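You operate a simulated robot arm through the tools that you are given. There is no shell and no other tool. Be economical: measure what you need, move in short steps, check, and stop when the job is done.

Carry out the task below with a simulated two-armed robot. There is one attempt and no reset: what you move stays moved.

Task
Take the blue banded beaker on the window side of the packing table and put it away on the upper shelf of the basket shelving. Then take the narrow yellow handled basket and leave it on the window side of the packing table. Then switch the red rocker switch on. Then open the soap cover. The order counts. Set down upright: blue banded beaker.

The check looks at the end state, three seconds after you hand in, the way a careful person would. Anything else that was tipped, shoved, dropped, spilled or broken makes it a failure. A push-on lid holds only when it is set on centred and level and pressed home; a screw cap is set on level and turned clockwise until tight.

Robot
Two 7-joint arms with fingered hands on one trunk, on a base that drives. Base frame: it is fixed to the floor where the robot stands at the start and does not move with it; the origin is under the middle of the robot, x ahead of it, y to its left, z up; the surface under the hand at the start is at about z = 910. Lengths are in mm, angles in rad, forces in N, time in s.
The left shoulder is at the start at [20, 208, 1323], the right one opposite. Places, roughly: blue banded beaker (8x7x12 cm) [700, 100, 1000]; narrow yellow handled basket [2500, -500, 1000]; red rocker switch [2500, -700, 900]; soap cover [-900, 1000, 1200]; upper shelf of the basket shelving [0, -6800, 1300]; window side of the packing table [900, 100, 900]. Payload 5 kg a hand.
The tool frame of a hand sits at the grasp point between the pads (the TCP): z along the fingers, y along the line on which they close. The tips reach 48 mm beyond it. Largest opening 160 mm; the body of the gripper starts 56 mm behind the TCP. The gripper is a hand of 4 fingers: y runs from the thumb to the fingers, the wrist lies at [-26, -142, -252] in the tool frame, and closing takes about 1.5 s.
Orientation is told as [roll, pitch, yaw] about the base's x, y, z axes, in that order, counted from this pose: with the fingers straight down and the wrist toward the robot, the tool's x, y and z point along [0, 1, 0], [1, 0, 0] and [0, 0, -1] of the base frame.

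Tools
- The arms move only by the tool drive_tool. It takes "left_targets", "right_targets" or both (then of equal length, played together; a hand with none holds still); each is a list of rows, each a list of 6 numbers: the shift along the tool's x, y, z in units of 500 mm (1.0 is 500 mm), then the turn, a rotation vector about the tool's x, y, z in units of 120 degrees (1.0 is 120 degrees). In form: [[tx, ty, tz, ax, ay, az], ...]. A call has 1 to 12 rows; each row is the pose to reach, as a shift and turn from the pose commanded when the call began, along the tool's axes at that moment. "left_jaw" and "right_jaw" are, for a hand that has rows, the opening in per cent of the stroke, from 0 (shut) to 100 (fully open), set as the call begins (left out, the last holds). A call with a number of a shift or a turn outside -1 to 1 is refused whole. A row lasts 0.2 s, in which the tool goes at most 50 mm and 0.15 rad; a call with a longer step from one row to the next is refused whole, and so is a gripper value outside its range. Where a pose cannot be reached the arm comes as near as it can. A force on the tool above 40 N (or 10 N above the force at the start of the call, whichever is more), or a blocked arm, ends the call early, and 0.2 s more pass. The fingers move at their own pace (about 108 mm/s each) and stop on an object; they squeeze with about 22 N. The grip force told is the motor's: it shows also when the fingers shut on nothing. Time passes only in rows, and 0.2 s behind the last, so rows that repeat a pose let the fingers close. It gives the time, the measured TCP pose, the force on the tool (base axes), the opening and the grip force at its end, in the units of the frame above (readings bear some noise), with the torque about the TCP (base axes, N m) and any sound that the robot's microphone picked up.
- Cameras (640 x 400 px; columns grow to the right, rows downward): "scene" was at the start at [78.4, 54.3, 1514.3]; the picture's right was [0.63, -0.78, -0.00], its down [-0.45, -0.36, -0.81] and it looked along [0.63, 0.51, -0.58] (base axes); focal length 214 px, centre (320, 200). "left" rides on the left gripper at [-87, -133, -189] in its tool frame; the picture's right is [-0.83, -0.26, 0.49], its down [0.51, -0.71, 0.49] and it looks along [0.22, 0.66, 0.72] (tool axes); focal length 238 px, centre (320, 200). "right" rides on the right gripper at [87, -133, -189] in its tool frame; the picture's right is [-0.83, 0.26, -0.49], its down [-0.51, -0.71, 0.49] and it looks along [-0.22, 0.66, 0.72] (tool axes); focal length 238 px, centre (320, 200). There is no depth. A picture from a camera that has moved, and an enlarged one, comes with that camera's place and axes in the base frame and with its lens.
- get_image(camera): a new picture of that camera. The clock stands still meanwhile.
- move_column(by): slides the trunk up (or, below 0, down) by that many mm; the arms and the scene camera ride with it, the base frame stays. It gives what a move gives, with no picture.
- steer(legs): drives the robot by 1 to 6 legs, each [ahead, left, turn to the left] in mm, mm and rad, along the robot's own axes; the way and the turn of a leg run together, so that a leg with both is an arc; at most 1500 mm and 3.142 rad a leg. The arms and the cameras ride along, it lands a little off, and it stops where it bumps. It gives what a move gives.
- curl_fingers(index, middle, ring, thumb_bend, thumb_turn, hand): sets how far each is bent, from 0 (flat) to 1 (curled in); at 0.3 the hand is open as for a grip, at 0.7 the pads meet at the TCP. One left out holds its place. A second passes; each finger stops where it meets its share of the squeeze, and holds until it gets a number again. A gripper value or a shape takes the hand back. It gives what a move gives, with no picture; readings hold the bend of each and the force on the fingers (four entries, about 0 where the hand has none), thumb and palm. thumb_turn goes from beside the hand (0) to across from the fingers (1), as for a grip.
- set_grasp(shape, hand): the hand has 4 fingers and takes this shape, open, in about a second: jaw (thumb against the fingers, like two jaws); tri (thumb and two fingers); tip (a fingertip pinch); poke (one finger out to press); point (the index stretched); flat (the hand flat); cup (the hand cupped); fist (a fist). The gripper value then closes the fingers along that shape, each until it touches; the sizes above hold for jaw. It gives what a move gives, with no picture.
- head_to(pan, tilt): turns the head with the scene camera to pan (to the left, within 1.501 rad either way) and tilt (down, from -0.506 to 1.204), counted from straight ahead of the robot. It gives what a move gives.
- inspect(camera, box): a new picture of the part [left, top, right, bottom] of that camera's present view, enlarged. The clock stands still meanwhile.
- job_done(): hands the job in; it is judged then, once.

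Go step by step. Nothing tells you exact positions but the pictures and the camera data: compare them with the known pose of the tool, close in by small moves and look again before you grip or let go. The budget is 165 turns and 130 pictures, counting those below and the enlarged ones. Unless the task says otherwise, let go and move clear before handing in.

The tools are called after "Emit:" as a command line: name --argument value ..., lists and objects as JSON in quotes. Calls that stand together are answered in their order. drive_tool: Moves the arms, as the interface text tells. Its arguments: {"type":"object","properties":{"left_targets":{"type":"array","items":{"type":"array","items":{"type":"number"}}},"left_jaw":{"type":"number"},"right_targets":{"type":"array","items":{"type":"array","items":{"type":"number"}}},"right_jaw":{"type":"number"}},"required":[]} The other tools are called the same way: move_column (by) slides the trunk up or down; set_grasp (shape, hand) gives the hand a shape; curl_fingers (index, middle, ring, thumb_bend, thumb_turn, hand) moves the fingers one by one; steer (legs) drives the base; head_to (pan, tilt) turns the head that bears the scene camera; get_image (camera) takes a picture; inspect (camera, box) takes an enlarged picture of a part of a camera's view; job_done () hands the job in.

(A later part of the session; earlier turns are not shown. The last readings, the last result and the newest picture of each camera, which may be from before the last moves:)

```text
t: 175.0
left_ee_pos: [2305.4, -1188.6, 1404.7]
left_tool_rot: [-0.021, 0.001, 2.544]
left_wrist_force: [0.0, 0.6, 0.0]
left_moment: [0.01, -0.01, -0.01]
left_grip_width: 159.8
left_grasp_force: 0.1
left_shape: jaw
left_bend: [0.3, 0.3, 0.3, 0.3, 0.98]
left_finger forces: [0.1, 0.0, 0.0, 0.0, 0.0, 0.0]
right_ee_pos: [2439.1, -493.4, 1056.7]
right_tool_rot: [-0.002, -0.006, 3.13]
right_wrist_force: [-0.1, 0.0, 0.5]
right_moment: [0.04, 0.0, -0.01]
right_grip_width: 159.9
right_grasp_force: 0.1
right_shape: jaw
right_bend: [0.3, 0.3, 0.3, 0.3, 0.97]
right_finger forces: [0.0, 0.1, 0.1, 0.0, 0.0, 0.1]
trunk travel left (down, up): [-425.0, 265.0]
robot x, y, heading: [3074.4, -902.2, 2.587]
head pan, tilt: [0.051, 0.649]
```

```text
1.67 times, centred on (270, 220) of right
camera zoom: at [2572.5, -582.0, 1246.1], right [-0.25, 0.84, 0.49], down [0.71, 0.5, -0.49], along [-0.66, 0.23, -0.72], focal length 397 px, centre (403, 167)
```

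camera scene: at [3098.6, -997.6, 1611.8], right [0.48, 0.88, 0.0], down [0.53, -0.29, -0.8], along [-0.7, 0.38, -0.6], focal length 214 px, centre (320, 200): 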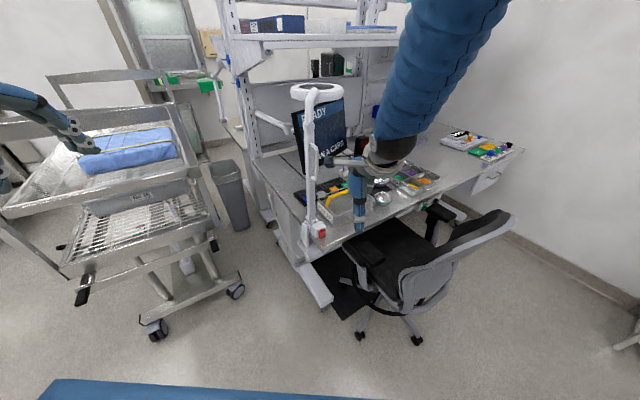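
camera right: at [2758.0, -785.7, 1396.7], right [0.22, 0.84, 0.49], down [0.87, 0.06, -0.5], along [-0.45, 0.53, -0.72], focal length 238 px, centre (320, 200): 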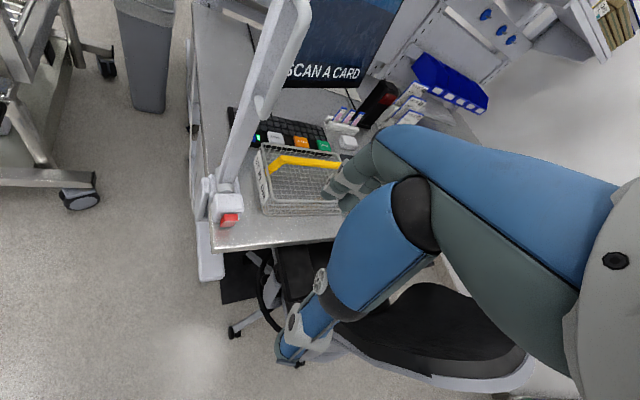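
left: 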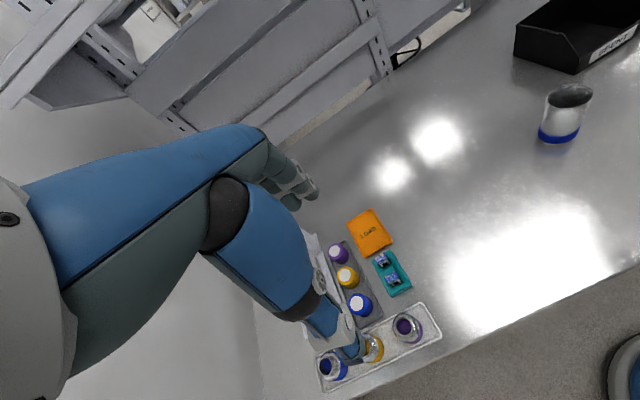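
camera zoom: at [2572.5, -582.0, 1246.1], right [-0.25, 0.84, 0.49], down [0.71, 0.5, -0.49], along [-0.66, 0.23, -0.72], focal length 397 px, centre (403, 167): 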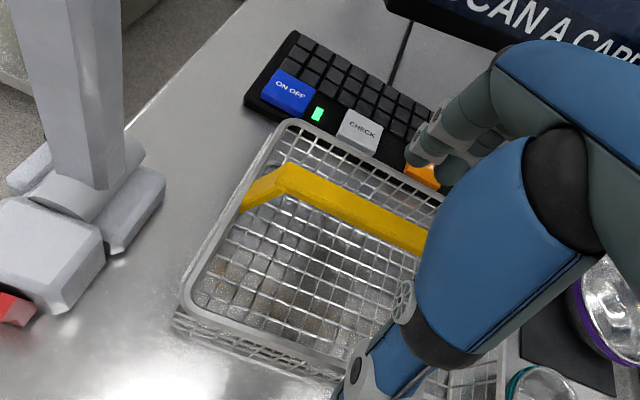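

Both sides straddle the bar. Closing.

Emit:
drive_tool --right_targets '[[0, 0, 0, 0, 0, 0], [0, 0, 0, 0, 0, 0], [0, 0, 0, 0, 0, 0], [0, 0, 0, 0, 0, 0], [0, 0, 0, 0, 0, 0], [0, 0, 0, 0, 0, 0], [0, 0, 0, 0, 0, 0], [0, 0, 0, 0, 0, 0], [0, 0, 0, 0, 0, 0]]' --right_jaw 0

Emit:
inspect --camera "scene" --box '[280, 160, 400, 260]'

```text
t: 177.0
left_ee_pos: [2304.1, -1187.4, 1402.9]
left_tool_rot: [-0.024, 0.006, 2.545]
left_wrist_force: [-0.2, 0.0, -0.3]
left_moment: [0.01, 0.0, 0.03]
left_grip_width: 160.1
left_grasp_force: 0.1
left_shape: jaw
left_bend: [0.3, 0.3, 0.3, 0.3, 0.98]
left_finger forces: [0.0, 0.0, 0.0, 0.0, 0.0, 0.0]
right_ee_pos: [2438.8, -491.3, 1057.5]
right_tool_rot: [-0.001, -0.004, 3.132]
right_wrist_force: [-0.3, -0.6, 0.9]
right_moment: [-0.01, -0.02, -0.03]
right_grip_width: 11.1
right_grasp_force: 22.0
right_shape: jaw
right_bend: [0.73, 0.57, 0.56, 0.63, 1.0]
right_finger forces: [12.6, 4.0, 2.0, 0.1, 18.4, 0.0]
trunk travel left (down, up): [-425.0, 265.0]
robot x, y, heading: [3076.6, -904.3, 2.588]
head pan, tilt: [0.051, 0.649]
```

```text
4.00 times, centred on (340, 210) of scene
camera zoom: at [2990.2, -855.7, 1611.7], right [0.48, 0.88, 0.0], down [0.53, -0.29, -0.8], along [-0.7, 0.38, -0.61], focal length 858 px, centre (240, 160)
```

zoom: 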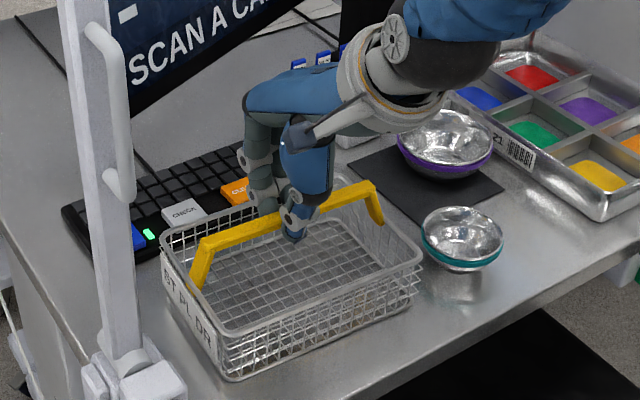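

Firm grip on the bar. I lift straight up and check level.

Emit:
drive_tool --right_targets '[[0, 0, -0.02, 0, 0, 0], [0, 0, -0.06, 0, 0, 0], [0, 0, -0.12, 0, 0, 0], [0, 0, -0.2, 0, 0, 0], [0, 0, -0.28, 0, 0, 0], [0, 0, -0.34, 0, 0, 0], [0, 0, -0.34, 0, 0, 0]]'

Emit:
get_image --camera "scene"

```text
t: 178.6
left_ee_pos: [2303.2, -1186.6, 1404.7]
left_tool_rot: [-0.024, 0.005, 2.544]
left_wrist_force: [-1.2, -0.4, -0.5]
left_moment: [-0.03, -0.03, -0.05]
left_grip_width: 160.0
left_grasp_force: 0.0
left_shape: jaw
left_bend: [0.3, 0.3, 0.3, 0.3, 0.98]
left_finger forces: [0.0, 0.1, 0.1, 0.0, 0.0, 0.0]
right_ee_pos: [2440.2, -492.3, 1227.0]
right_tool_rot: [-0.002, -0.006, 3.131]
right_wrist_force: [-0.7, 0.2, -3.8]
right_moment: [-0.04, -0.08, 0.03]
right_grip_width: 11.0
right_grasp_force: 22.2
right_shape: jaw
right_bend: [0.73, 0.57, 0.57, 0.63, 1.0]
right_finger forces: [12.9, 3.5, 2.2, 0.0, 18.7, 0.0]
trunk travel left (down, up): [-425.0, 265.0]
robot x, y, heading: [3076.3, -900.5, 2.593]
head pan, tilt: [0.051, 0.649]
```

```text
59 pictures are left
camera scene: at [2989.5, -855.4, 1611.6], right [0.48, 0.88, 0.0], down [0.53, -0.29, -0.8], along [-0.7, 0.38, -0.61], focal length 214 px, centre (320, 200)
```

scene: 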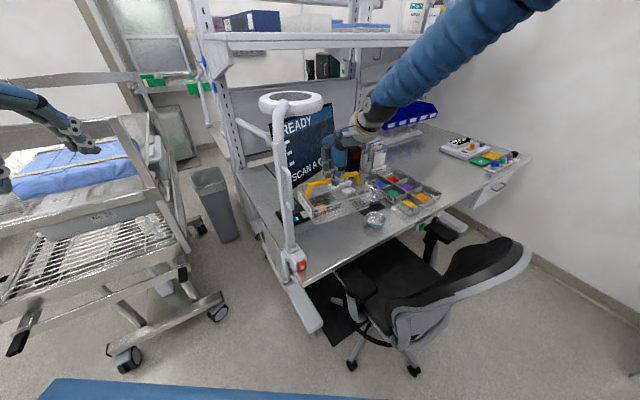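

Lifted cleanly. I retreat straight along +x so the basket clears the lamp post, then plan the way round.

Emit:
steer --legs '[[-341, -209, 0]]'

Emit:
get_image --camera "scene"

```text
t: 181.1
left_ee_pos: [2705.7, -1190.0, 1404.4]
left_tool_rot: [-0.023, 0.003, 2.545]
left_wrist_force: [0.0, -0.4, -0.7]
left_moment: [-0.02, 0.04, -0.02]
left_grip_width: 159.9
left_grasp_force: 0.0
left_shape: jaw
left_bend: [0.3, 0.3, 0.3, 0.3, 0.98]
left_finger forces: [0.0, 0.0, 0.0, 0.1, 0.0, 0.0]
right_ee_pos: [2841.3, -495.5, 1226.8]
right_tool_rot: [-0.002, -0.004, 3.132]
right_wrist_force: [0.1, 0.4, -4.3]
right_moment: [0.01, -0.07, 0.0]
right_grip_width: 10.8
right_grasp_force: 22.2
right_shape: jaw
right_bend: [0.73, 0.57, 0.57, 0.63, 1.0]
right_finger forces: [13.1, 3.4, 2.3, 0.1, 18.8, 0.0]
trunk travel left (down, up): [-425.0, 265.0]
robot x, y, heading: [3477.3, -904.6, 2.592]
head pan, tilt: [0.051, 0.649]
```

```text
58 pictures are left
camera scene: at [3392.1, -858.2, 1611.7], right [0.48, 0.88, 0.0], down [0.53, -0.29, -0.8], along [-0.7, 0.38, -0.61], focal length 214 px, centre (320, 200)
```

scene: 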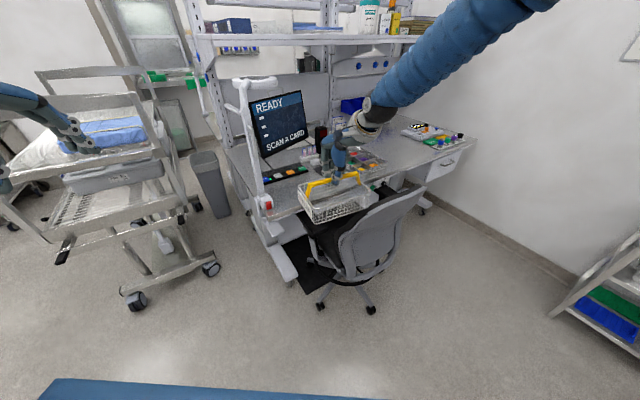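

The basket hangs level. I move −y into open floor, then tuck both arms for the corridor.

Emit:
steer --legs '[[-574, 938, 0]]'

Emit:
drive_tool --right_targets '[[0, 0, -0.02, 0, 0, 0.06], [0, -0.06, -0.04, 0, 0, 0.12], [0, -0.13, -0.06, 0, 0, 0.18], [-0.03, -0.2, -0.08, 0, 0, 0.257], [-0.08, -0.27, -0.1, 0, 0, 0.257], [-0.13, -0.32, -0.12, 0, 0, 0.257], [-0.16, -0.35, -0.14, 0, 0, 0.257], [-0.16, -0.35, -0.14, 0, 0, 0.257]]' --left_targets '[[-0.08, 0.01, 0, 0, 0, 0], [-0.16, 0.02, 0, 0, 0, 0], [-0.24, 0.03, 0, 0, 0, 0], [-0.32, 0.04, 0, 0, 0, 0], [-0.4, 0.05, 0, 0, 0, 0], [-0.48, 0.06, 0, 0, 0, 0], [-0.56, 0.08, 0, 0, 0, 0], [-0.62, 0.1, 0, 0, 0, 0]]'

Emit:
get_image --camera "scene"

```text
t: 186.7
left_ee_pos: [2722.1, -2299.6, 1404.3]
left_tool_rot: [-0.024, 0.006, 2.562]
left_wrist_force: [-0.3, -0.7, 0.6]
left_moment: [-0.01, 0.0, 0.01]
left_grip_width: 159.9
left_grasp_force: 0.0
left_shape: jaw
left_bend: [0.3, 0.3, 0.3, 0.3, 0.98]
left_finger forces: [0.0, 0.0, 0.0, 0.0, 0.0, 0.0]
right_ee_pos: [2845.5, -1603.9, 1226.1]
right_tool_rot: [-0.001, -0.003, -3.135]
right_wrist_force: [0.9, 0.3, -3.5]
right_moment: [-0.05, -0.07, -0.03]
right_grip_width: 11.0
right_grasp_force: 21.8
right_shape: jaw
right_bend: [0.73, 0.57, 0.57, 0.63, 1.0]
right_finger forces: [13.0, 3.3, 2.3, 0.0, 18.9, 0.0]
trunk travel left (down, up): [-425.0, 265.0]
robot x, y, heading: [3489.9, -2001.1, 2.613]
head pan, tilt: [0.051, 0.649]
```

```text
refused: row 4 steps farther than a row can; nothing moved
```

```text
57 pictures are left
camera scene: at [3402.3, -1956.8, 1611.7], right [0.46, 0.89, 0.0], down [0.54, -0.28, -0.8], along [-0.71, 0.37, -0.61], focal length 214 px, centre (320, 200)
```

scene: 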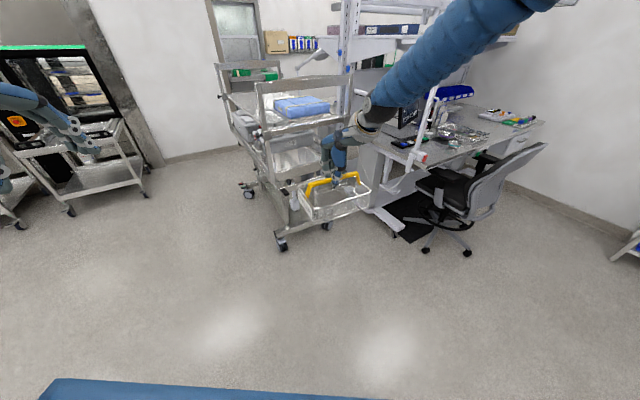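

Emit:
drive_tool --right_targets '[[0.007, -0.05, -0.02, 0, 0, 0.06], [0.014, -0.11, -0.04, 0, 0, 0.12], [0.022, -0.17, -0.06, 0, 0, 0.18], [0.03, -0.23, -0.08, 0, 0, 0.24], [0.038, -0.29, -0.1, 0, 0, 0.253], [0.046, -0.35, -0.12, 0, 0, 0.253], [0.058, -0.41, -0.14, 0, 0, 0.253], [0.058, -0.42, -0.14, 0, 0, 0.253]]' --left_targets '[[-0.08, 0.01, 0, 0, 0, 0], [-0.16, 0.02, 0, 0, 0, 0], [-0.24, 0.03, 0, 0, 0, 0], [-0.32, 0.04, 0, 0, 0, 0], [-0.4, 0.05, 0, 0, 0, 0], [-0.48, 0.06, 0, 0, 0, 0], [-0.56, 0.08, 0, 0, 0, 0], [-0.62, 0.1, 0, 0, 0, 0]]'

Emit:
move_column --by 100

Emit:
steer --legs '[[0, 0, 0.53]]'

Emit:
head_to --pan 0 --tilt 0.4

Emit:
get_image --camera "scene"

```text
t: 188.5
left_ee_pos: [2843.6, -2012.3, 1407.4]
left_tool_rot: [-0.023, 0.004, 2.563]
left_wrist_force: [-1.4, 0.4, -0.2]
left_moment: [-0.11, -0.08, -0.01]
left_grip_width: 159.9
left_grasp_force: 0.1
left_shape: jaw
left_bend: [0.3, 0.3, 0.3, 0.3, 0.98]
left_finger forces: [0.1, 0.0, 0.1, 0.1, 0.0, 0.1]
left hand out of reach, approached as far as the arm can: row 8
right_ee_pos: [3051.2, -1631.5, 1291.7]
right_tool_rot: [-0.001, 0.008, 2.618]
right_wrist_force: [-1.3, 1.0, -3.9]
right_moment: [-0.08, -0.09, 0.03]
right_grip_width: 10.6
right_grasp_force: 21.9
right_shape: jaw
right_bend: [0.73, 0.58, 0.58, 0.63, 1.0]
right_finger forces: [13.3, 3.1, 2.5, 0.0, 18.8, 0.1]
right hand out of reach, approached as far as the arm can: row 7, 8
trunk travel left (down, up): [-425.0, 265.0]
robot x, y, heading: [3487.9, -2001.1, 2.609]
head pan, tilt: [0.051, 0.649]
```

```text
t: 189.8
left_ee_pos: [2844.5, -2014.0, 1507.5]
left_tool_rot: [-0.024, 0.007, 2.561]
left_wrist_force: [0.3, 0.0, 0.5]
left_moment: [-0.01, 0.0, 0.01]
left_grip_width: 160.1
left_grasp_force: 0.0
left_shape: jaw
left_bend: [0.3, 0.3, 0.3, 0.3, 0.98]
left_finger forces: [0.0, 0.1, 0.1, 0.1, 0.1, 0.1]
right_ee_pos: [3052.2, -1631.2, 1393.7]
right_tool_rot: [-0.002, 0.005, 2.617]
right_wrist_force: [0.3, -0.4, -4.7]
right_moment: [-0.03, -0.04, 0.02]
right_grip_width: 10.6
right_grasp_force: 22.2
right_shape: jaw
right_bend: [0.73, 0.58, 0.58, 0.63, 1.0]
right_finger forces: [13.4, 3.2, 2.5, 0.1, 18.9, 0.1]
trunk travel left (down, up): [-525.0, 165.0]
robot x, y, heading: [3486.5, -1999.0, 2.61]
head pan, tilt: [0.051, 0.649]
```

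```text
t: 191.7
left_ee_pos: [2939.6, -2338.7, 1507.7]
left_tool_rot: [-0.023, 0.006, 3.093]
left_wrist_force: [-0.5, 0.0, -1.1]
left_moment: [0.0, -0.02, 0.02]
left_grip_width: 160.2
left_grasp_force: 0.0
left_shape: jaw
left_bend: [0.3, 0.3, 0.3, 0.3, 0.98]
left_finger forces: [0.0, 0.0, 0.0, 0.0, 0.0, 0.0]
right_ee_pos: [2925.7, -1904.7, 1393.1]
right_tool_rot: [0.0, 0.006, -3.136]
right_wrist_force: [0.0, 0.1, -4.6]
right_moment: [0.0, -0.08, -0.01]
right_grip_width: 10.9
right_grasp_force: 21.8
right_shape: jaw
right_bend: [0.73, 0.58, 0.58, 0.63, 1.0]
right_finger forces: [13.0, 3.1, 2.5, 0.0, 18.4, 0.1]
trunk travel left (down, up): [-525.0, 165.0]
robot x, y, heading: [3488.3, -2001.6, 3.14]
head pan, tilt: [0.051, 0.649]
```

```text
t: 192.5
left_ee_pos: [2940.1, -2340.1, 1507.2]
left_tool_rot: [-0.025, 0.005, 3.092]
left_wrist_force: [-0.2, -0.4, -0.5]
left_moment: [-0.03, -0.04, -0.02]
left_grip_width: 159.9
left_grasp_force: 0.1
left_shape: jaw
left_bend: [0.3, 0.3, 0.3, 0.3, 0.98]
left_finger forces: [0.0, 0.0, 0.0, 0.1, 0.0, 0.1]
right_ee_pos: [2924.7, -1906.0, 1393.7]
right_tool_rot: [-0.001, 0.005, -3.135]
right_wrist_force: [-0.1, -1.0, -4.0]
right_moment: [-0.02, -0.04, 0.06]
right_grip_width: 10.9
right_grasp_force: 22.1
right_shape: jaw
right_bend: [0.73, 0.58, 0.58, 0.63, 1.0]
right_finger forces: [13.0, 3.0, 2.4, 0.1, 18.4, 0.1]
trunk travel left (down, up): [-525.0, 165.0]
robot x, y, heading: [3492.4, -1998.5, 3.146]
head pan, tilt: [0.0, 0.4]
```

```text
56 pictures are left
camera scene: at [3385.5, -2002.7, 1734.2], right [0.0, 1.0, 0.0], down [0.39, 0.0, -0.92], along [-0.92, 0.0, -0.39], focal length 214 px, centre (320, 200)
```

scene: 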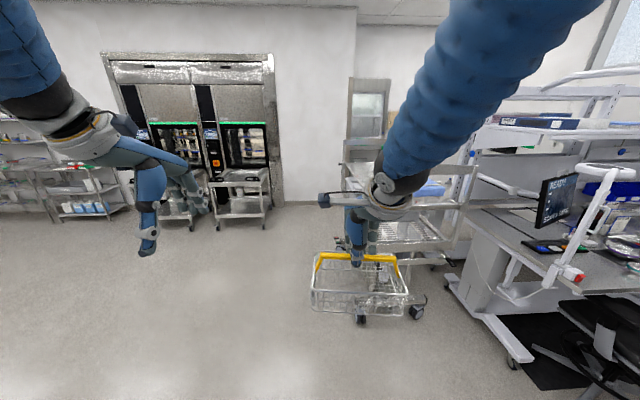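

Facing −x now. I raise the basket, then drive west along y≈−2430 to x≈600.

Emit:
move_column --by 150

Emit:
steer --legs '[[0, 430, 0], [1450, 0, 0], [1440, 0, 0]]'

Emit:
get_image --camera "scene"

```text
t: 194.2
left_ee_pos: [2939.5, -2339.8, 1658.5]
left_tool_rot: [-0.022, 0.006, 3.093]
left_wrist_force: [0.0, 1.1, 0.7]
left_moment: [-0.03, 0.0, 0.02]
left_grip_width: 159.7
left_grasp_force: 0.0
left_shape: jaw
left_bend: [0.3, 0.3, 0.3, 0.3, 0.98]
left_finger forces: [0.1, 0.0, 0.0, 0.0, 0.0, 0.0]
right_ee_pos: [2923.6, -1905.8, 1542.6]
right_tool_rot: [-0.002, 0.008, -3.136]
right_wrist_force: [0.6, 0.2, -4.1]
right_moment: [-0.01, -0.07, 0.02]
right_grip_width: 10.7
right_grasp_force: 21.5
right_shape: jaw
right_bend: [0.73, 0.58, 0.58, 0.63, 1.0]
right_finger forces: [13.1, 3.0, 2.4, 0.1, 18.4, 0.0]
trunk travel left (down, up): [-675.0, 15.0]
robot x, y, heading: [3492.2, -1999.5, 3.142]
head pan, tilt: [0.0, 0.4]
```

```text
t: 210.5
left_ee_pos: [29.3, -2790.2, 1659.0]
left_tool_rot: [-0.023, 0.003, 3.092]
left_wrist_force: [0.6, -0.3, -0.5]
left_moment: [0.01, -0.01, 0.01]
left_grip_width: 159.9
left_grasp_force: 0.0
left_shape: jaw
left_bend: [0.3, 0.3, 0.3, 0.3, 0.98]
left_finger forces: [0.0, 0.0, 0.0, 0.1, 0.0, 0.1]
right_ee_pos: [14.8, -2354.4, 1542.9]
right_tool_rot: [-0.002, 0.005, -3.137]
right_wrist_force: [0.0, -0.7, -4.1]
right_moment: [-0.03, -0.03, -0.01]
right_grip_width: 11.0
right_grasp_force: 21.9
right_shape: jaw
right_bend: [0.73, 0.58, 0.58, 0.63, 1.0]
right_finger forces: [13.0, 2.9, 2.5, 0.0, 18.4, 0.1]
trunk travel left (down, up): [-675.0, 15.0]
robot x, y, heading: [580.7, -2450.2, 3.14]
head pan, tilt: [0.0, 0.4]
```

```text
55 pictures are left
camera scene: at [476.1, -2453.2, 1884.3], right [0.0, 1.0, 0.0], down [0.39, 0.0, -0.92], along [-0.92, 0.0, -0.39], focal length 214 px, centre (320, 200)
```

scene: 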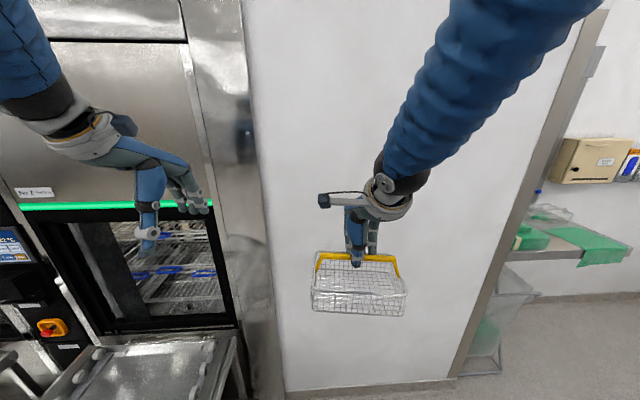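

Good clearance. Turning right to face +y.

Emit:
steer --legs '[[0, 0, -1.571]]'

Emit:
get_image --camera "scene"

```text
t: 214.7
left_ee_pos: [244.5, -1901.0, 1658.1]
left_tool_rot: [-0.023, 0.004, 1.517]
left_wrist_force: [0.0, -0.6, 0.1]
left_moment: [0.01, 0.0, 0.0]
left_grip_width: 160.1
left_grasp_force: 0.1
left_shape: jaw
left_bend: [0.3, 0.3, 0.3, 0.3, 0.98]
left_finger forces: [0.0, 0.0, 0.1, 0.0, 0.0, 0.0]
right_ee_pos: [679.9, -1888.4, 1542.5]
right_tool_rot: [-0.001, 0.006, 1.57]
right_wrist_force: [-0.9, -0.4, -4.2]
right_moment: [-0.05, 0.04, -0.02]
right_grip_width: 10.7
right_grasp_force: 22.4
right_shape: jaw
right_bend: [0.73, 0.58, 0.59, 0.63, 1.0]
right_finger forces: [12.5, 2.9, 2.3, 0.0, 17.8, 0.0]
trunk travel left (down, up): [-675.0, 15.0]
robot x, y, heading: [581.7, -2447.8, 1.565]
head pan, tilt: [0.0, 0.4]
```

```text
54 pictures are left
camera scene: at [579.3, -2349.9, 1884.3], right [1.0, -0.01, 0.0], down [0.0, -0.39, -0.92], along [0.01, 0.92, -0.39], focal length 214 px, centre (320, 200)
```

scene: 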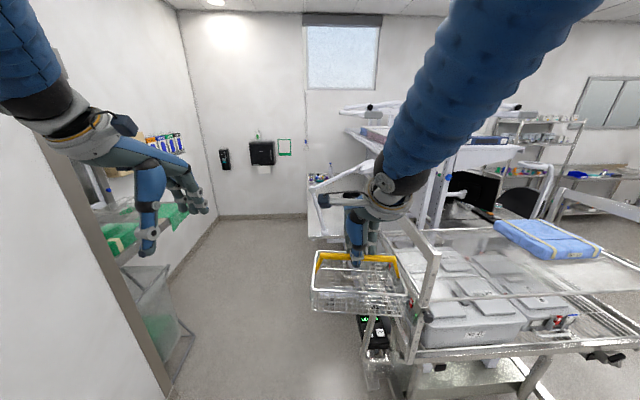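

I see the wall-mounted soap/towel devices ahead at (−900, 1000). I slide left, drive up the corridor to the packing table's front.

Emit:
steer --legs '[[0, 390, 0], [1300, 0, 0.005], [1100, 80, 0]]'

Emit:
get_image --camera "scene"

```text
t: 228.6
left_ee_pos: [-205.5, 516.5, 1657.9]
left_tool_rot: [-0.023, 0.005, 1.517]
left_wrist_force: [0.1, -0.7, 1.0]
left_moment: [0.02, 0.01, 0.01]
left_grip_width: 160.0
left_grasp_force: 0.0
left_shape: jaw
left_bend: [0.3, 0.3, 0.3, 0.3, 0.98]
left_finger forces: [0.1, 0.1, 0.0, 0.1, 0.1, 0.0]
right_ee_pos: [227.4, 528.4, 1543.6]
right_tool_rot: [-0.001, 0.004, 1.57]
right_wrist_force: [0.3, 0.8, -4.3]
right_moment: [-0.01, 0.04, -0.02]
right_grip_width: 10.9
right_grasp_force: 21.6
right_shape: jaw
right_bend: [0.73, 0.58, 0.59, 0.63, 1.0]
right_finger forces: [12.5, 3.0, 2.3, 0.1, 17.9, 0.0]
trunk travel left (down, up): [-675.0, 15.0]
robot x, y, heading: [130.0, -38.0, 1.563]
head pan, tilt: [0.0, 0.4]
```

```text
53 pictures are left
camera scene: at [128.2, 66.5, 1884.3], right [1.0, -0.01, 0.0], down [0.0, -0.39, -0.92], along [0.01, 0.92, -0.39], focal length 214 px, centre (320, 200)
```

scene: 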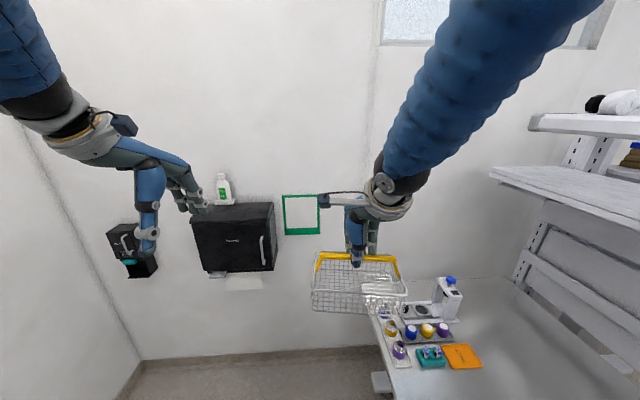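

I shift left a bit and turn to face the packing table.

Emit:
steer --legs '[[0, 150, 0], [0, 0, -1.563]]'

Emit:
head_to --pan 0.1 --tilt 0.6

Emit:
get_image --camera "scene"

```text
t: 233.8
left_ee_pos: [527.2, 304.5, 1657.5]
left_tool_rot: [-0.024, 0.006, -0.046]
left_wrist_force: [0.5, 0.3, 0.0]
left_moment: [-0.01, 0.01, 0.01]
left_grip_width: 160.1
left_grasp_force: 0.0
left_shape: jaw
left_bend: [0.3, 0.3, 0.3, 0.3, 0.98]
left_finger forces: [0.1, 0.0, 0.1, 0.0, 0.0, 0.0]
right_ee_pos: [542.5, -128.6, 1542.9]
right_tool_rot: [-0.001, 0.005, 0.011]
right_wrist_force: [-0.3, 0.2, -4.2]
right_moment: [0.01, 0.05, 0.0]
right_grip_width: 10.9
right_grasp_force: 21.8
right_shape: jaw
right_bend: [0.73, 0.58, 0.59, 0.63, 1.0]
right_finger forces: [12.0, 2.8, 2.5, 0.1, 17.3, 0.1]
trunk travel left (down, up): [-675.0, 15.0]
robot x, y, heading: [-19.4, -34.0, 0.005]
head pan, tilt: [0.0, 0.4]
```

```text
t: 234.5
left_ee_pos: [527.3, 304.8, 1657.9]
left_tool_rot: [-0.024, 0.006, -0.046]
left_wrist_force: [-0.4, 0.4, 0.1]
left_moment: [0.01, -0.01, 0.0]
left_grip_width: 159.9
left_grasp_force: 0.0
left_shape: jaw
left_bend: [0.3, 0.3, 0.3, 0.3, 0.98]
left_finger forces: [0.1, 0.1, 0.0, 0.0, 0.0, 0.0]
right_ee_pos: [544.1, -129.0, 1543.7]
right_tool_rot: [-0.001, 0.005, 0.011]
right_wrist_force: [0.4, 0.2, -4.3]
right_moment: [0.02, 0.06, -0.02]
right_grip_width: 10.7
right_grasp_force: 21.7
right_shape: jaw
right_bend: [0.73, 0.58, 0.59, 0.63, 1.0]
right_finger forces: [12.1, 2.9, 2.4, 0.1, 17.3, 0.0]
trunk travel left (down, up): [-675.0, 15.0]
robot x, y, heading: [-23.4, -34.7, 0.005]
head pan, tilt: [0.099, 0.6]
```

```text
52 pictures are left
camera scene: at [76.5, -26.3, 1866.1], right [0.1, -0.99, 0.0], down [-0.56, -0.06, -0.83], along [0.82, 0.08, -0.56], focal length 214 px, centre (320, 200)
```

scene: 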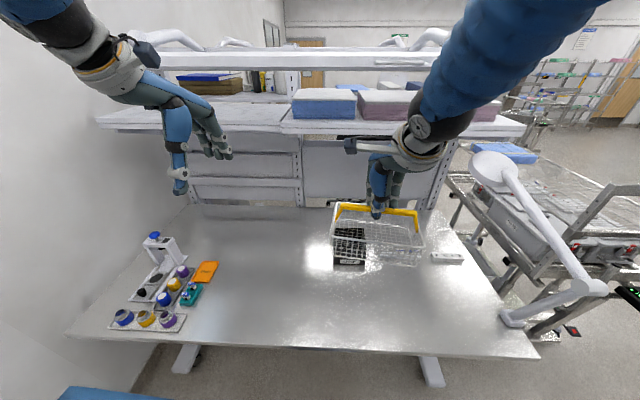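

Facing the table. I lower the trunk and carry the basket over the free spot near (720, 140).

Emit:
move_column --by -250

Emit:
drive_tool --right_targets '[[0.06, 0.039, 0.04, 0, 0, 0], [0.12, 0.078, 0.08, 0, 0, 0], [0.18, 0.117, 0.12, 0, 0, 0], [0.24, 0.156, 0.16, 0, 0, 0], [0.3, 0.195, 0.2, 0, 0, 0], [0.36, 0.235, 0.24, 0, 0, 0], [0.42, 0.275, 0.28, 0, 0, 0], [0.48, 0.315, 0.32, 0, 0, 0], [0.538, 0.352, 0.366, 0, 0, 0], [0.538, 0.352, 0.366, 0, 0, 0]]'

Emit:
get_image --camera "scene"

```text
t: 237.1
left_ee_pos: [526.6, 304.1, 1408.2]
left_tool_rot: [-0.024, 0.007, -0.044]
left_wrist_force: [0.2, -0.1, 0.8]
left_moment: [-0.02, -0.05, 0.0]
left_grip_width: 160.0
left_grasp_force: 0.2
left_shape: jaw
left_bend: [0.3, 0.3, 0.3, 0.3, 0.98]
left_finger forces: [0.0, 0.0, 0.1, 0.0, 0.0, 0.1]
right_ee_pos: [543.5, -128.7, 1293.2]
right_tool_rot: [0.0, 0.006, 0.013]
right_wrist_force: [-0.6, -0.3, -3.7]
right_moment: [0.05, 0.06, -0.01]
right_grip_width: 10.5
right_grasp_force: 22.6
right_shape: jaw
right_bend: [0.73, 0.58, 0.59, 0.63, 1.0]
right_finger forces: [12.1, 2.8, 2.4, 0.0, 17.2, 0.1]
trunk travel left (down, up): [-425.0, 265.0]
robot x, y, heading: [-19.3, -35.9, 0.008]
head pan, tilt: [0.099, 0.6]
```

```text
t: 239.3
left_ee_pos: [525.8, 304.8, 1408.1]
left_tool_rot: [-0.022, 0.003, -0.045]
left_wrist_force: [-0.8, -0.3, 0.7]
left_moment: [0.06, -0.08, 0.03]
left_grip_width: 159.9
left_grasp_force: 0.1
left_shape: jaw
left_bend: [0.3, 0.3, 0.3, 0.3, 0.98]
left_finger forces: [0.0, 0.0, 0.0, 0.0, 0.0, 0.0]
right_ee_pos: [714.7, 141.4, 1110.1]
right_tool_rot: [-0.001, 0.005, 0.01]
right_wrist_force: [-1.3, 0.0, -3.0]
right_moment: [0.03, -0.03, -0.03]
right_grip_width: 10.6
right_grasp_force: 22.4
right_shape: jaw
right_bend: [0.73, 0.58, 0.59, 0.63, 1.0]
right_finger forces: [12.7, 2.7, 2.8, 0.0, 18.2, 0.1]
trunk travel left (down, up): [-425.0, 265.0]
robot x, y, heading: [-24.6, -35.8, 0.005]
head pan, tilt: [0.099, 0.6]
```

```text
51 pictures are left
camera scene: at [75.0, -26.8, 1616.2], right [0.1, -0.99, 0.0], down [-0.56, -0.06, -0.83], along [0.82, 0.08, -0.56], focal length 214 px, centre (320, 200)
```

scene: 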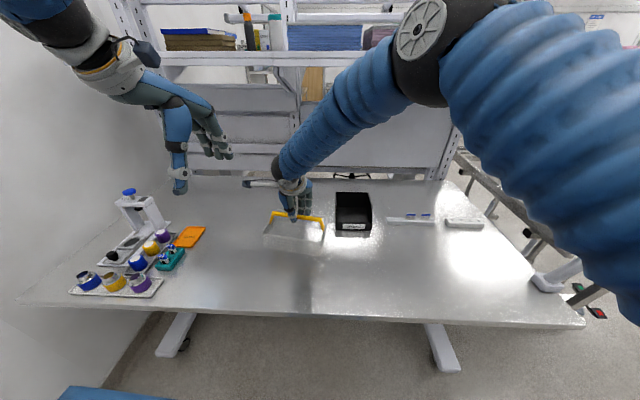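

The spot is clear of the black bin and trays. Lowering slowly to contact.

Emit:
drive_tool --right_targets '[[0, 0, 0.03, 0, 0, 0], [0, 0, 0.055, 0, 0, 0], [0, 0, 0.065, 0, 0, 0], [0, 0, 0.072, 0, 0, 0], [0, 0, 0.079, 0, 0, 0], [0, 0, 0.086, 0, 0, 0], [0, 0, 0.093, 0, 0, 0], [0, 0, 0.1, 0, 0, 0]]'

Emit:
inspect --camera "scene" --box '[220, 170, 400, 280]'

```text
t: 241.1
left_ee_pos: [527.1, 305.1, 1407.0]
left_tool_rot: [-0.024, 0.005, -0.047]
left_wrist_force: [0.2, -0.9, 0.4]
left_moment: [0.01, 0.01, -0.01]
left_grip_width: 159.9
left_grasp_force: 0.1
left_shape: jaw
left_bend: [0.3, 0.3, 0.3, 0.3, 0.98]
left_finger forces: [0.0, 0.1, 0.1, 0.1, 0.1, 0.0]
right_ee_pos: [715.1, 141.4, 1058.5]
right_tool_rot: [-0.003, 0.006, 0.011]
right_wrist_force: [-1.0, 1.1, -2.2]
right_moment: [-0.13, -0.01, 0.03]
right_grip_width: 10.7
right_grasp_force: 21.7
right_shape: jaw
right_bend: [0.73, 0.58, 0.59, 0.63, 1.0]
right_finger forces: [12.9, 2.5, 3.5, 0.0, 18.7, 0.0]
trunk travel left (down, up): [-425.0, 265.0]
robot x, y, heading: [-22.3, -30.9, 0.003]
head pan, tilt: [0.099, 0.6]
```

```text
3.56 times, centred on (310, 225) of scene
camera zoom: at [76.6, -25.7, 1616.0], right [0.1, -0.99, 0.0], down [-0.56, -0.06, -0.82], along [0.82, 0.08, -0.57], focal length 763 px, centre (356, 111)
```

zoom: 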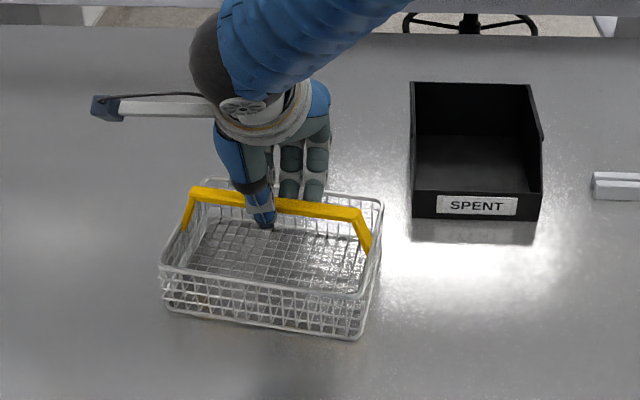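

Just beginning to touch. I lower a bit further.

Emit:
drive_tool --right_targets '[[0, 0, 0.006, 0, 0, 0], [0, 0, 0.012, 0, 0, 0], [0, 0, 0.018, 0, 0, 0], [0, 0, 0.024, 0, 0, 0]]'

Emit:
inspect --camera "scene" --box '[220, 170, 400, 280]'

```text
t: 242.1
left_ee_pos: [528.6, 305.5, 1407.3]
left_tool_rot: [-0.024, 0.005, -0.045]
left_wrist_force: [0.1, 0.3, 0.6]
left_moment: [-0.04, -0.01, -0.03]
left_grip_width: 159.9
left_grasp_force: 0.0
left_shape: jaw
left_bend: [0.3, 0.3, 0.3, 0.3, 0.98]
left_finger forces: [0.1, 0.0, 0.0, 0.0, 0.1, 0.1]
right_ee_pos: [715.1, 141.3, 1045.1]
right_tool_rot: [-0.005, 0.008, 0.012]
right_wrist_force: [0.1, -0.1, -4.3]
right_moment: [0.02, 0.08, -0.02]
right_grip_width: 10.7
right_grasp_force: 22.7
right_shape: jaw
right_bend: [0.74, 0.59, 0.59, 0.66, 1.0]
right_finger forces: [10.0, 0.9, 2.3, 0.0, 12.6, 0.0]
trunk travel left (down, up): [-425.0, 265.0]
robot x, y, heading: [-24.2, -30.6, 0.005]
head pan, tilt: [0.099, 0.6]
```

```text
3.56 times, centred on (310, 225) of scene
camera zoom: at [77.1, -25.7, 1615.8], right [0.1, -0.99, 0.0], down [-0.56, -0.06, -0.82], along [0.82, 0.08, -0.57], focal length 763 px, centre (356, 111)
```

zoom: 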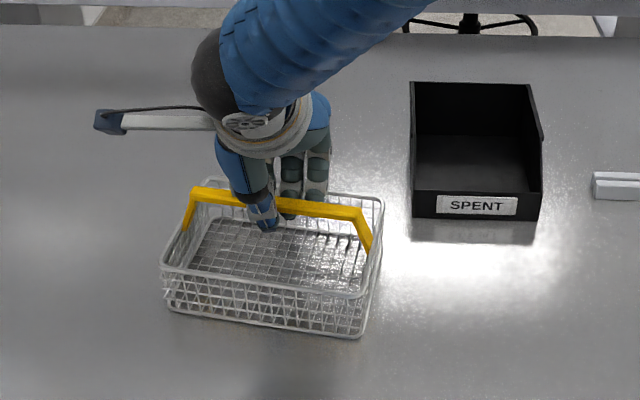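

The basket rests on the table (it no longer moves as the hand lowers). I open the hand and look.

Emit:
drive_tool --right_targets '[[0, 0, 0, 0, 0, 0], [0, 0, 0, 0, 0, 0], [0, 0, 0, 0, 0, 0], [0, 0, 0, 0, 0, 0], [0, 0, 0, 0, 0, 0]]' --right_jaw 100

Emit:
inspect --camera "scene" --box '[220, 170, 400, 280]'

```text
t: 243.3
left_ee_pos: [527.3, 304.8, 1407.4]
left_tool_rot: [-0.023, 0.007, -0.043]
left_wrist_force: [-0.4, 0.0, 0.3]
left_moment: [-0.01, -0.01, 0.02]
left_grip_width: 160.2
left_grasp_force: 0.0
left_shape: jaw
left_bend: [0.3, 0.3, 0.3, 0.3, 0.98]
left_finger forces: [0.0, 0.0, 0.1, 0.0, 0.1, 0.1]
right_ee_pos: [715.3, 140.6, 1045.7]
right_tool_rot: [-0.003, 0.005, 0.01]
right_wrist_force: [-0.8, -1.1, 0.0]
right_moment: [0.02, -0.01, 0.05]
right_grip_width: 159.5
right_grasp_force: 0.1
right_shape: jaw
right_bend: [0.3, 0.3, 0.3, 0.3, 0.98]
right_finger forces: [0.1, 0.1, 0.0, 0.0, 0.0, 0.0]
trunk travel left (down, up): [-425.0, 265.0]
robot x, y, heading: [-21.1, -31.1, 0.004]
head pan, tilt: [0.099, 0.6]
```

```text
3.56 times, centred on (310, 225) of scene
camera zoom: at [76.2, -25.9, 1616.1], right [0.1, -0.99, 0.0], down [-0.56, -0.06, -0.82], along [0.82, 0.08, -0.57], focal length 763 px, centre (356, 111)
```

zoom: 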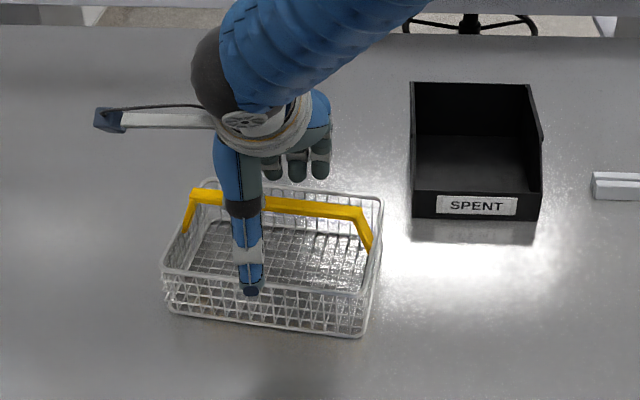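

Released and standing. I lift clear and tuck the hand; then retrace the route backwards.

Emit:
drive_tool --right_targets '[[0, 0, -0.09, 0, 0, 0], [0, 0, -0.18, 0, 0, 0], [0, 0, -0.27, 0, 0, 0], [0, 0, -0.36, 0, 0, 0], [-0.06, -0.04, -0.4, 0, 0, 0], [-0.13, -0.08, -0.43, 0, 0, 0], [-0.2, -0.13, -0.46, 0, 0, 0], [-0.27, -0.18, -0.48, 0, 0, 0], [-0.34, -0.23, -0.496, 0, 0, 0], [-0.41, -0.28, -0.496, 0, 0, 0], [-0.48, -0.32, -0.496, 0, 0, 0], [-0.536, -0.34, -0.496, 0, 0, 0]]'

Emit:
inspect --camera "scene" --box '[200, 150, 420, 290]'

Emit:
move_column --by 160

Emit:
steer --legs '[[0, 0, 1.566]]'

Emit:
head_to --pan 0.3 --tilt 0.5

Emit:
get_image --camera "scene"

```text
t: 245.9
left_ee_pos: [526.3, 304.5, 1409.8]
left_tool_rot: [-0.022, 0.004, -0.045]
left_wrist_force: [0.1, 0.1, 0.2]
left_moment: [0.06, 0.0, 0.02]
left_grip_width: 160.0
left_grasp_force: 0.0
left_shape: jaw
left_bend: [0.3, 0.3, 0.3, 0.3, 0.98]
left_finger forces: [0.0, 0.0, 0.1, 0.0, 0.0, 0.1]
right_ee_pos: [549.5, -129.2, 1296.6]
right_tool_rot: [-0.001, 0.005, 0.01]
right_wrist_force: [0.8, -1.0, -0.4]
right_moment: [0.05, -0.02, 0.04]
right_grip_width: 159.6
right_grasp_force: 0.1
right_shape: jaw
right_bend: [0.3, 0.3, 0.3, 0.3, 0.97]
right_finger forces: [0.0, 0.1, 0.1, 0.0, 0.1, 0.0]
trunk travel left (down, up): [-425.0, 265.0]
robot x, y, heading: [-21.8, -32.9, -0.001]
head pan, tilt: [0.099, 0.6]
```

```text
2.86 times, centred on (310, 220) of scene
camera zoom: at [75.8, -27.3, 1616.1], right [0.1, -0.99, 0.0], down [-0.56, -0.06, -0.83], along [0.82, 0.08, -0.56], focal length 613 px, centre (349, 143)
```

zoom: 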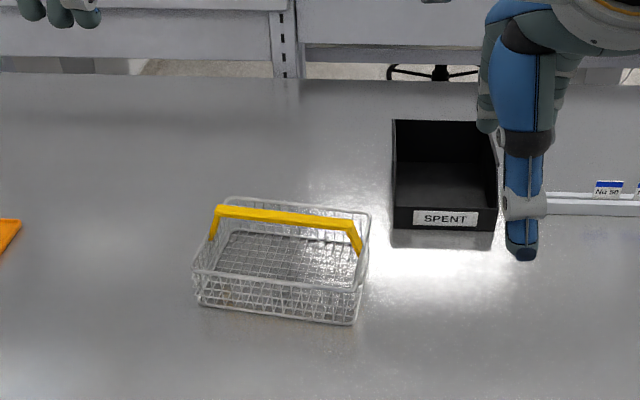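

```text
t: 247.7
left_ee_pos: [526.7, 305.2, 1567.3]
left_tool_rot: [-0.024, 0.004, -0.046]
left_wrist_force: [0.2, -0.4, -0.9]
left_moment: [-0.04, 0.01, 0.0]
left_grip_width: 159.8
left_grasp_force: 0.0
left_shape: jaw
left_bend: [0.3, 0.3, 0.3, 0.3, 0.98]
left_finger forces: [0.1, 0.1, 0.0, 0.0, 0.0, 0.0]
right_ee_pos: [550.3, -126.6, 1456.3]
right_tool_rot: [-0.002, 0.007, 0.011]
right_wrist_force: [-0.5, 0.2, -0.6]
right_moment: [0.0, 0.02, 0.03]
right_grip_width: 159.9
right_grasp_force: 0.0
right_shape: jaw
right_bend: [0.3, 0.3, 0.3, 0.3, 0.97]
right_finger forces: [0.1, 0.0, 0.1, 0.1, 0.0, 0.0]
trunk travel left (down, up): [-585.0, 105.0]
robot x, y, heading: [-23.3, -35.3, 0.007]
head pan, tilt: [0.099, 0.6]
```

```text
t: 252.0
left_ee_pos: [-364.6, 512.6, 1567.2]
left_tool_rot: [-0.022, 0.004, 1.531]
left_wrist_force: [-0.4, 0.5, -0.3]
left_moment: [-0.01, 0.0, 0.03]
left_grip_width: 160.0
left_grasp_force: 0.0
left_shape: jaw
left_bend: [0.3, 0.3, 0.3, 0.3, 0.98]
left_finger forces: [0.0, 0.1, 0.1, 0.1, 0.0, 0.0]
right_ee_pos: [68.9, 538.3, 1456.9]
right_tool_rot: [-0.001, 0.005, 1.588]
right_wrist_force: [0.2, -0.7, 0.2]
right_moment: [-0.04, 0.01, -0.03]
right_grip_width: 160.0
right_grasp_force: 0.3
right_shape: jaw
right_bend: [0.3, 0.3, 0.3, 0.3, 0.97]
right_finger forces: [0.1, 0.1, 0.0, 0.0, 0.0, 0.0]
trunk travel left (down, up): [-585.0, 105.0]
robot x, y, heading: [-19.5, -34.3, 1.582]
head pan, tilt: [0.099, 0.6]
```

```text
t: 252.7
left_ee_pos: [-364.0, 512.3, 1568.8]
left_tool_rot: [-0.023, 0.004, 1.532]
left_wrist_force: [0.0, -0.1, 0.7]
left_moment: [0.01, -0.02, -0.04]
left_grip_width: 159.8
left_grasp_force: 0.1
left_shape: jaw
left_bend: [0.3, 0.3, 0.3, 0.3, 0.98]
left_finger forces: [0.0, 0.0, 0.1, 0.1, 0.0, 0.1]
right_ee_pos: [67.2, 538.0, 1457.0]
right_tool_rot: [-0.002, 0.005, 1.589]
right_wrist_force: [-0.3, 0.0, 0.9]
right_moment: [-0.02, 0.0, 0.03]
right_grip_width: 159.7
right_grasp_force: 0.2
right_shape: jaw
right_bend: [0.3, 0.3, 0.3, 0.3, 0.97]
right_finger forces: [0.0, 0.0, 0.0, 0.1, 0.0, 0.1]
trunk travel left (down, up): [-585.0, 105.0]
robot x, y, heading: [-25.6, -33.1, 1.583]
head pan, tilt: [0.3, 0.499]
```

```text
46 pictures are left
camera scene: at [-50.4, 62.0, 1785.1], right [0.95, 0.3, 0.0], down [0.15, -0.46, -0.88], along [-0.27, 0.84, -0.48], focal length 214 px, centre (320, 200)
```

scene: 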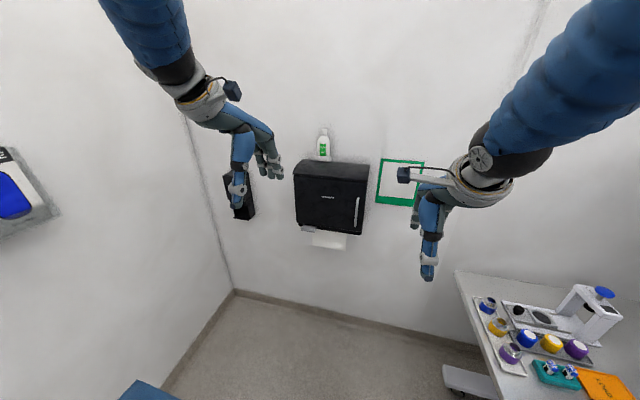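

The basket stands well on the table. I reverse down the corridor along the same path.

Emit:
steer --legs '[[0, -150, -0.012], [-1100, -80, 0], [-1310, 0, 0], [0, -380, 0], [0, 0, 1.571]]'

Emit:
steer --legs '[[-1440, 0, 0], [-1450, 0, 0]]'

```text
t: 271.4
left_ee_pos: [24.5, -2790.4, 1568.2]
left_tool_rot: [-0.023, 0.005, 3.086]
left_wrist_force: [0.1, 0.1, 1.0]
left_moment: [0.01, 0.03, 0.0]
left_grip_width: 160.3
left_grasp_force: 0.1
left_shape: jaw
left_bend: [0.3, 0.3, 0.3, 0.3, 0.98]
left_finger forces: [0.0, 0.0, 0.0, 0.0, 0.0, 0.0]
right_ee_pos: [7.9, -2358.2, 1456.0]
right_tool_rot: [-0.001, 0.005, 3.14]
right_wrist_force: [0.3, -0.4, -1.1]
right_moment: [-0.03, 0.0, 0.02]
right_grip_width: 159.8
right_grasp_force: 0.0
right_shape: jaw
right_bend: [0.3, 0.3, 0.3, 0.3, 0.97]
right_finger forces: [0.0, 0.0, 0.1, 0.0, 0.0, 0.0]
trunk travel left (down, up): [-585.0, 105.0]
robot x, y, heading: [580.8, -2456.3, 3.134]
head pan, tilt: [0.3, 0.499]
```

```text
t: 285.2
left_ee_pos: [2901.5, -2784.1, 1567.0]
left_tool_rot: [-0.022, 0.006, 3.107]
left_wrist_force: [0.0, 0.0, -0.2]
left_moment: [-0.02, 0.0, 0.0]
left_grip_width: 160.1
left_grasp_force: 0.0
left_shape: jaw
left_bend: [0.3, 0.3, 0.3, 0.3, 0.98]
left_finger forces: [0.0, 0.0, 0.0, 0.0, 0.0, 0.0]
right_ee_pos: [2874.4, -2353.0, 1455.8]
right_tool_rot: [-0.001, 0.004, -3.121]
right_wrist_force: [0.1, -0.6, -0.3]
right_moment: [-0.01, -0.04, -0.03]
right_grip_width: 159.7
right_grasp_force: 0.0
right_shape: jaw
right_bend: [0.3, 0.3, 0.3, 0.3, 0.97]
right_finger forces: [0.0, 0.1, 0.0, 0.0, 0.2, 0.0]
trunk travel left (down, up): [-585.0, 105.0]
robot x, y, heading: [3445.8, -2440.0, -3.125]
head pan, tilt: [0.3, 0.499]
```

Now I go up toward the bench corner, facing −x, to about (3200, −950).

Emit:
steer --legs '[[0, -1000, 0], [240, -480, 0.0]]'

Emit:
move_column --by -160

Emit:
head_to --pan -0.25 --tilt 0.65

Emit:
get_image --camera "scene"

```text
t: 293.2
left_ee_pos: [2645.8, -1298.9, 1568.0]
left_tool_rot: [-0.025, 0.004, 3.106]
left_wrist_force: [1.1, -0.8, 0.6]
left_moment: [0.02, 0.03, -0.01]
left_grip_width: 160.1
left_grasp_force: 0.0
left_shape: jaw
left_bend: [0.3, 0.3, 0.3, 0.3, 0.98]
left_finger forces: [0.1, 0.1, 0.0, 0.0, 0.0, 0.0]
right_ee_pos: [2617.2, -866.5, 1456.6]
right_tool_rot: [0.0, 0.005, -3.121]
right_wrist_force: [-0.7, -1.1, 0.0]
right_moment: [0.02, 0.02, -0.03]
right_grip_width: 159.5
right_grasp_force: 0.0
right_shape: jaw
right_bend: [0.3, 0.3, 0.3, 0.3, 0.97]
right_finger forces: [0.0, 0.0, 0.0, 0.0, 0.0, 0.1]
trunk travel left (down, up): [-585.0, 105.0]
robot x, y, heading: [3188.8, -951.7, -3.132]
head pan, tilt: [0.3, 0.499]
```

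```text
t: 295.0
left_ee_pos: [2645.2, -1297.8, 1406.9]
left_tool_rot: [-0.024, 0.002, 3.106]
left_wrist_force: [-0.4, -0.3, 0.4]
left_moment: [-0.03, -0.02, 0.0]
left_grip_width: 160.1
left_grasp_force: 0.1
left_shape: jaw
left_bend: [0.3, 0.3, 0.3, 0.3, 0.98]
left_finger forces: [0.0, 0.0, 0.0, 0.1, 0.1, 0.0]
right_ee_pos: [2617.2, -866.4, 1296.1]
right_tool_rot: [-0.001, 0.004, -3.121]
right_wrist_force: [1.0, 0.1, 0.2]
right_moment: [-0.03, -0.01, 0.02]
right_grip_width: 159.9
right_grasp_force: 0.1
right_shape: jaw
right_bend: [0.3, 0.3, 0.3, 0.3, 0.97]
right_finger forces: [0.0, 0.0, 0.0, 0.0, 0.1, 0.0]
trunk travel left (down, up): [-425.0, 265.0]
robot x, y, heading: [3189.9, -952.6, -3.133]
head pan, tilt: [0.3, 0.499]
```

```text
t: 296.0
left_ee_pos: [2644.4, -1298.8, 1407.5]
left_tool_rot: [-0.023, 0.006, 3.108]
left_wrist_force: [0.2, -0.1, 0.2]
left_moment: [-0.01, -0.03, -0.03]
left_grip_width: 160.1
left_grasp_force: 0.0
left_shape: jaw
left_bend: [0.3, 0.3, 0.3, 0.3, 0.98]
left_finger forces: [0.0, 0.0, 0.0, 0.1, 0.1, 0.0]
right_ee_pos: [2617.8, -867.6, 1295.8]
right_tool_rot: [0.0, 0.005, -3.121]
right_wrist_force: [0.3, -0.2, 0.1]
right_moment: [0.01, 0.03, 0.03]
right_grip_width: 160.0
right_grasp_force: 0.0
right_shape: jaw
right_bend: [0.3, 0.3, 0.3, 0.3, 0.97]
right_finger forces: [0.0, 0.1, 0.0, 0.1, 0.1, 0.0]
trunk travel left (down, up): [-425.0, 265.0]
robot x, y, heading: [3187.3, -952.6, -3.129]
head pan, tilt: [-0.25, 0.649]
```

```text
45 pictures are left
camera scene: at [3094.2, -934.6, 1611.8], right [0.23, 0.97, 0.0], down [0.59, -0.14, -0.8], along [-0.77, 0.19, -0.6], focal length 214 px, centre (320, 200)
```

scene: 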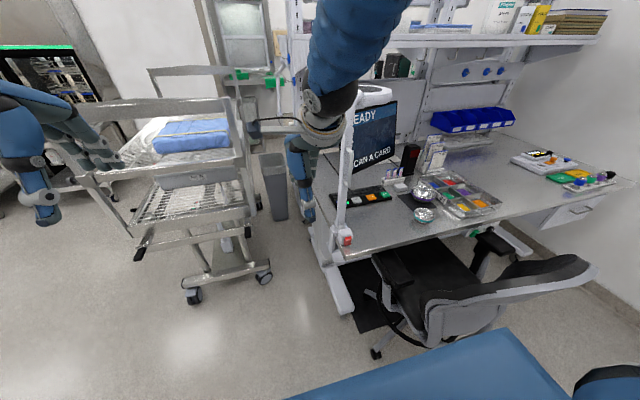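

Emit:
inspect --camera "scene" --box '[320, 215, 370, 260]'

Emit:
get_image --camera "right"

```text
8.89 times, centred on (345, 238) of scene
camera zoom: at [3094.2, -934.6, 1611.8], right [0.23, 0.97, 0.0], down [0.59, -0.14, -0.8], along [-0.77, 0.19, -0.6], focal length 1906 px, centre (98, -133)
```

zoom: 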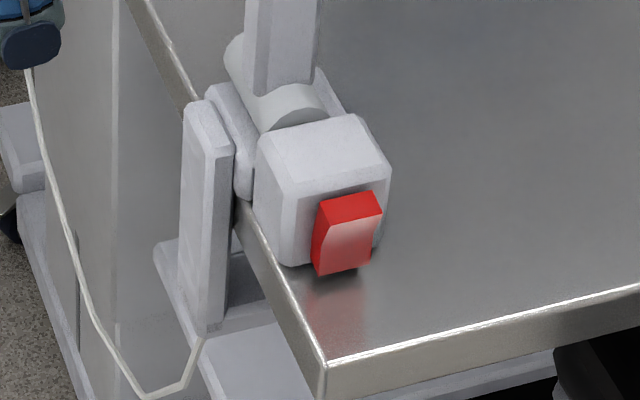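

```text
43 pictures are left
camera right: at [2751.2, -951.4, 1486.3], right [-0.28, 0.83, 0.49], down [0.7, 0.52, -0.49], along [-0.66, 0.21, -0.73], focal length 238 px, centre (320, 200)
```

right: 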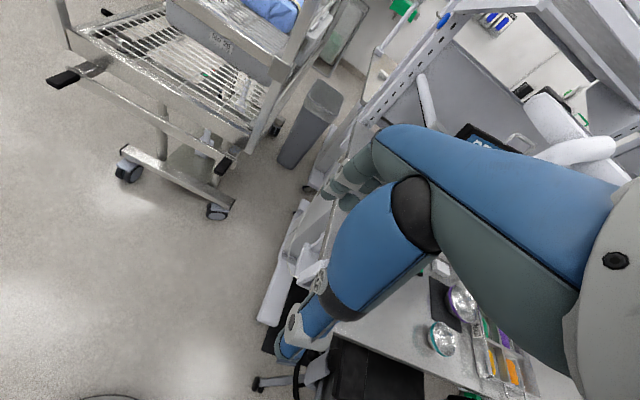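

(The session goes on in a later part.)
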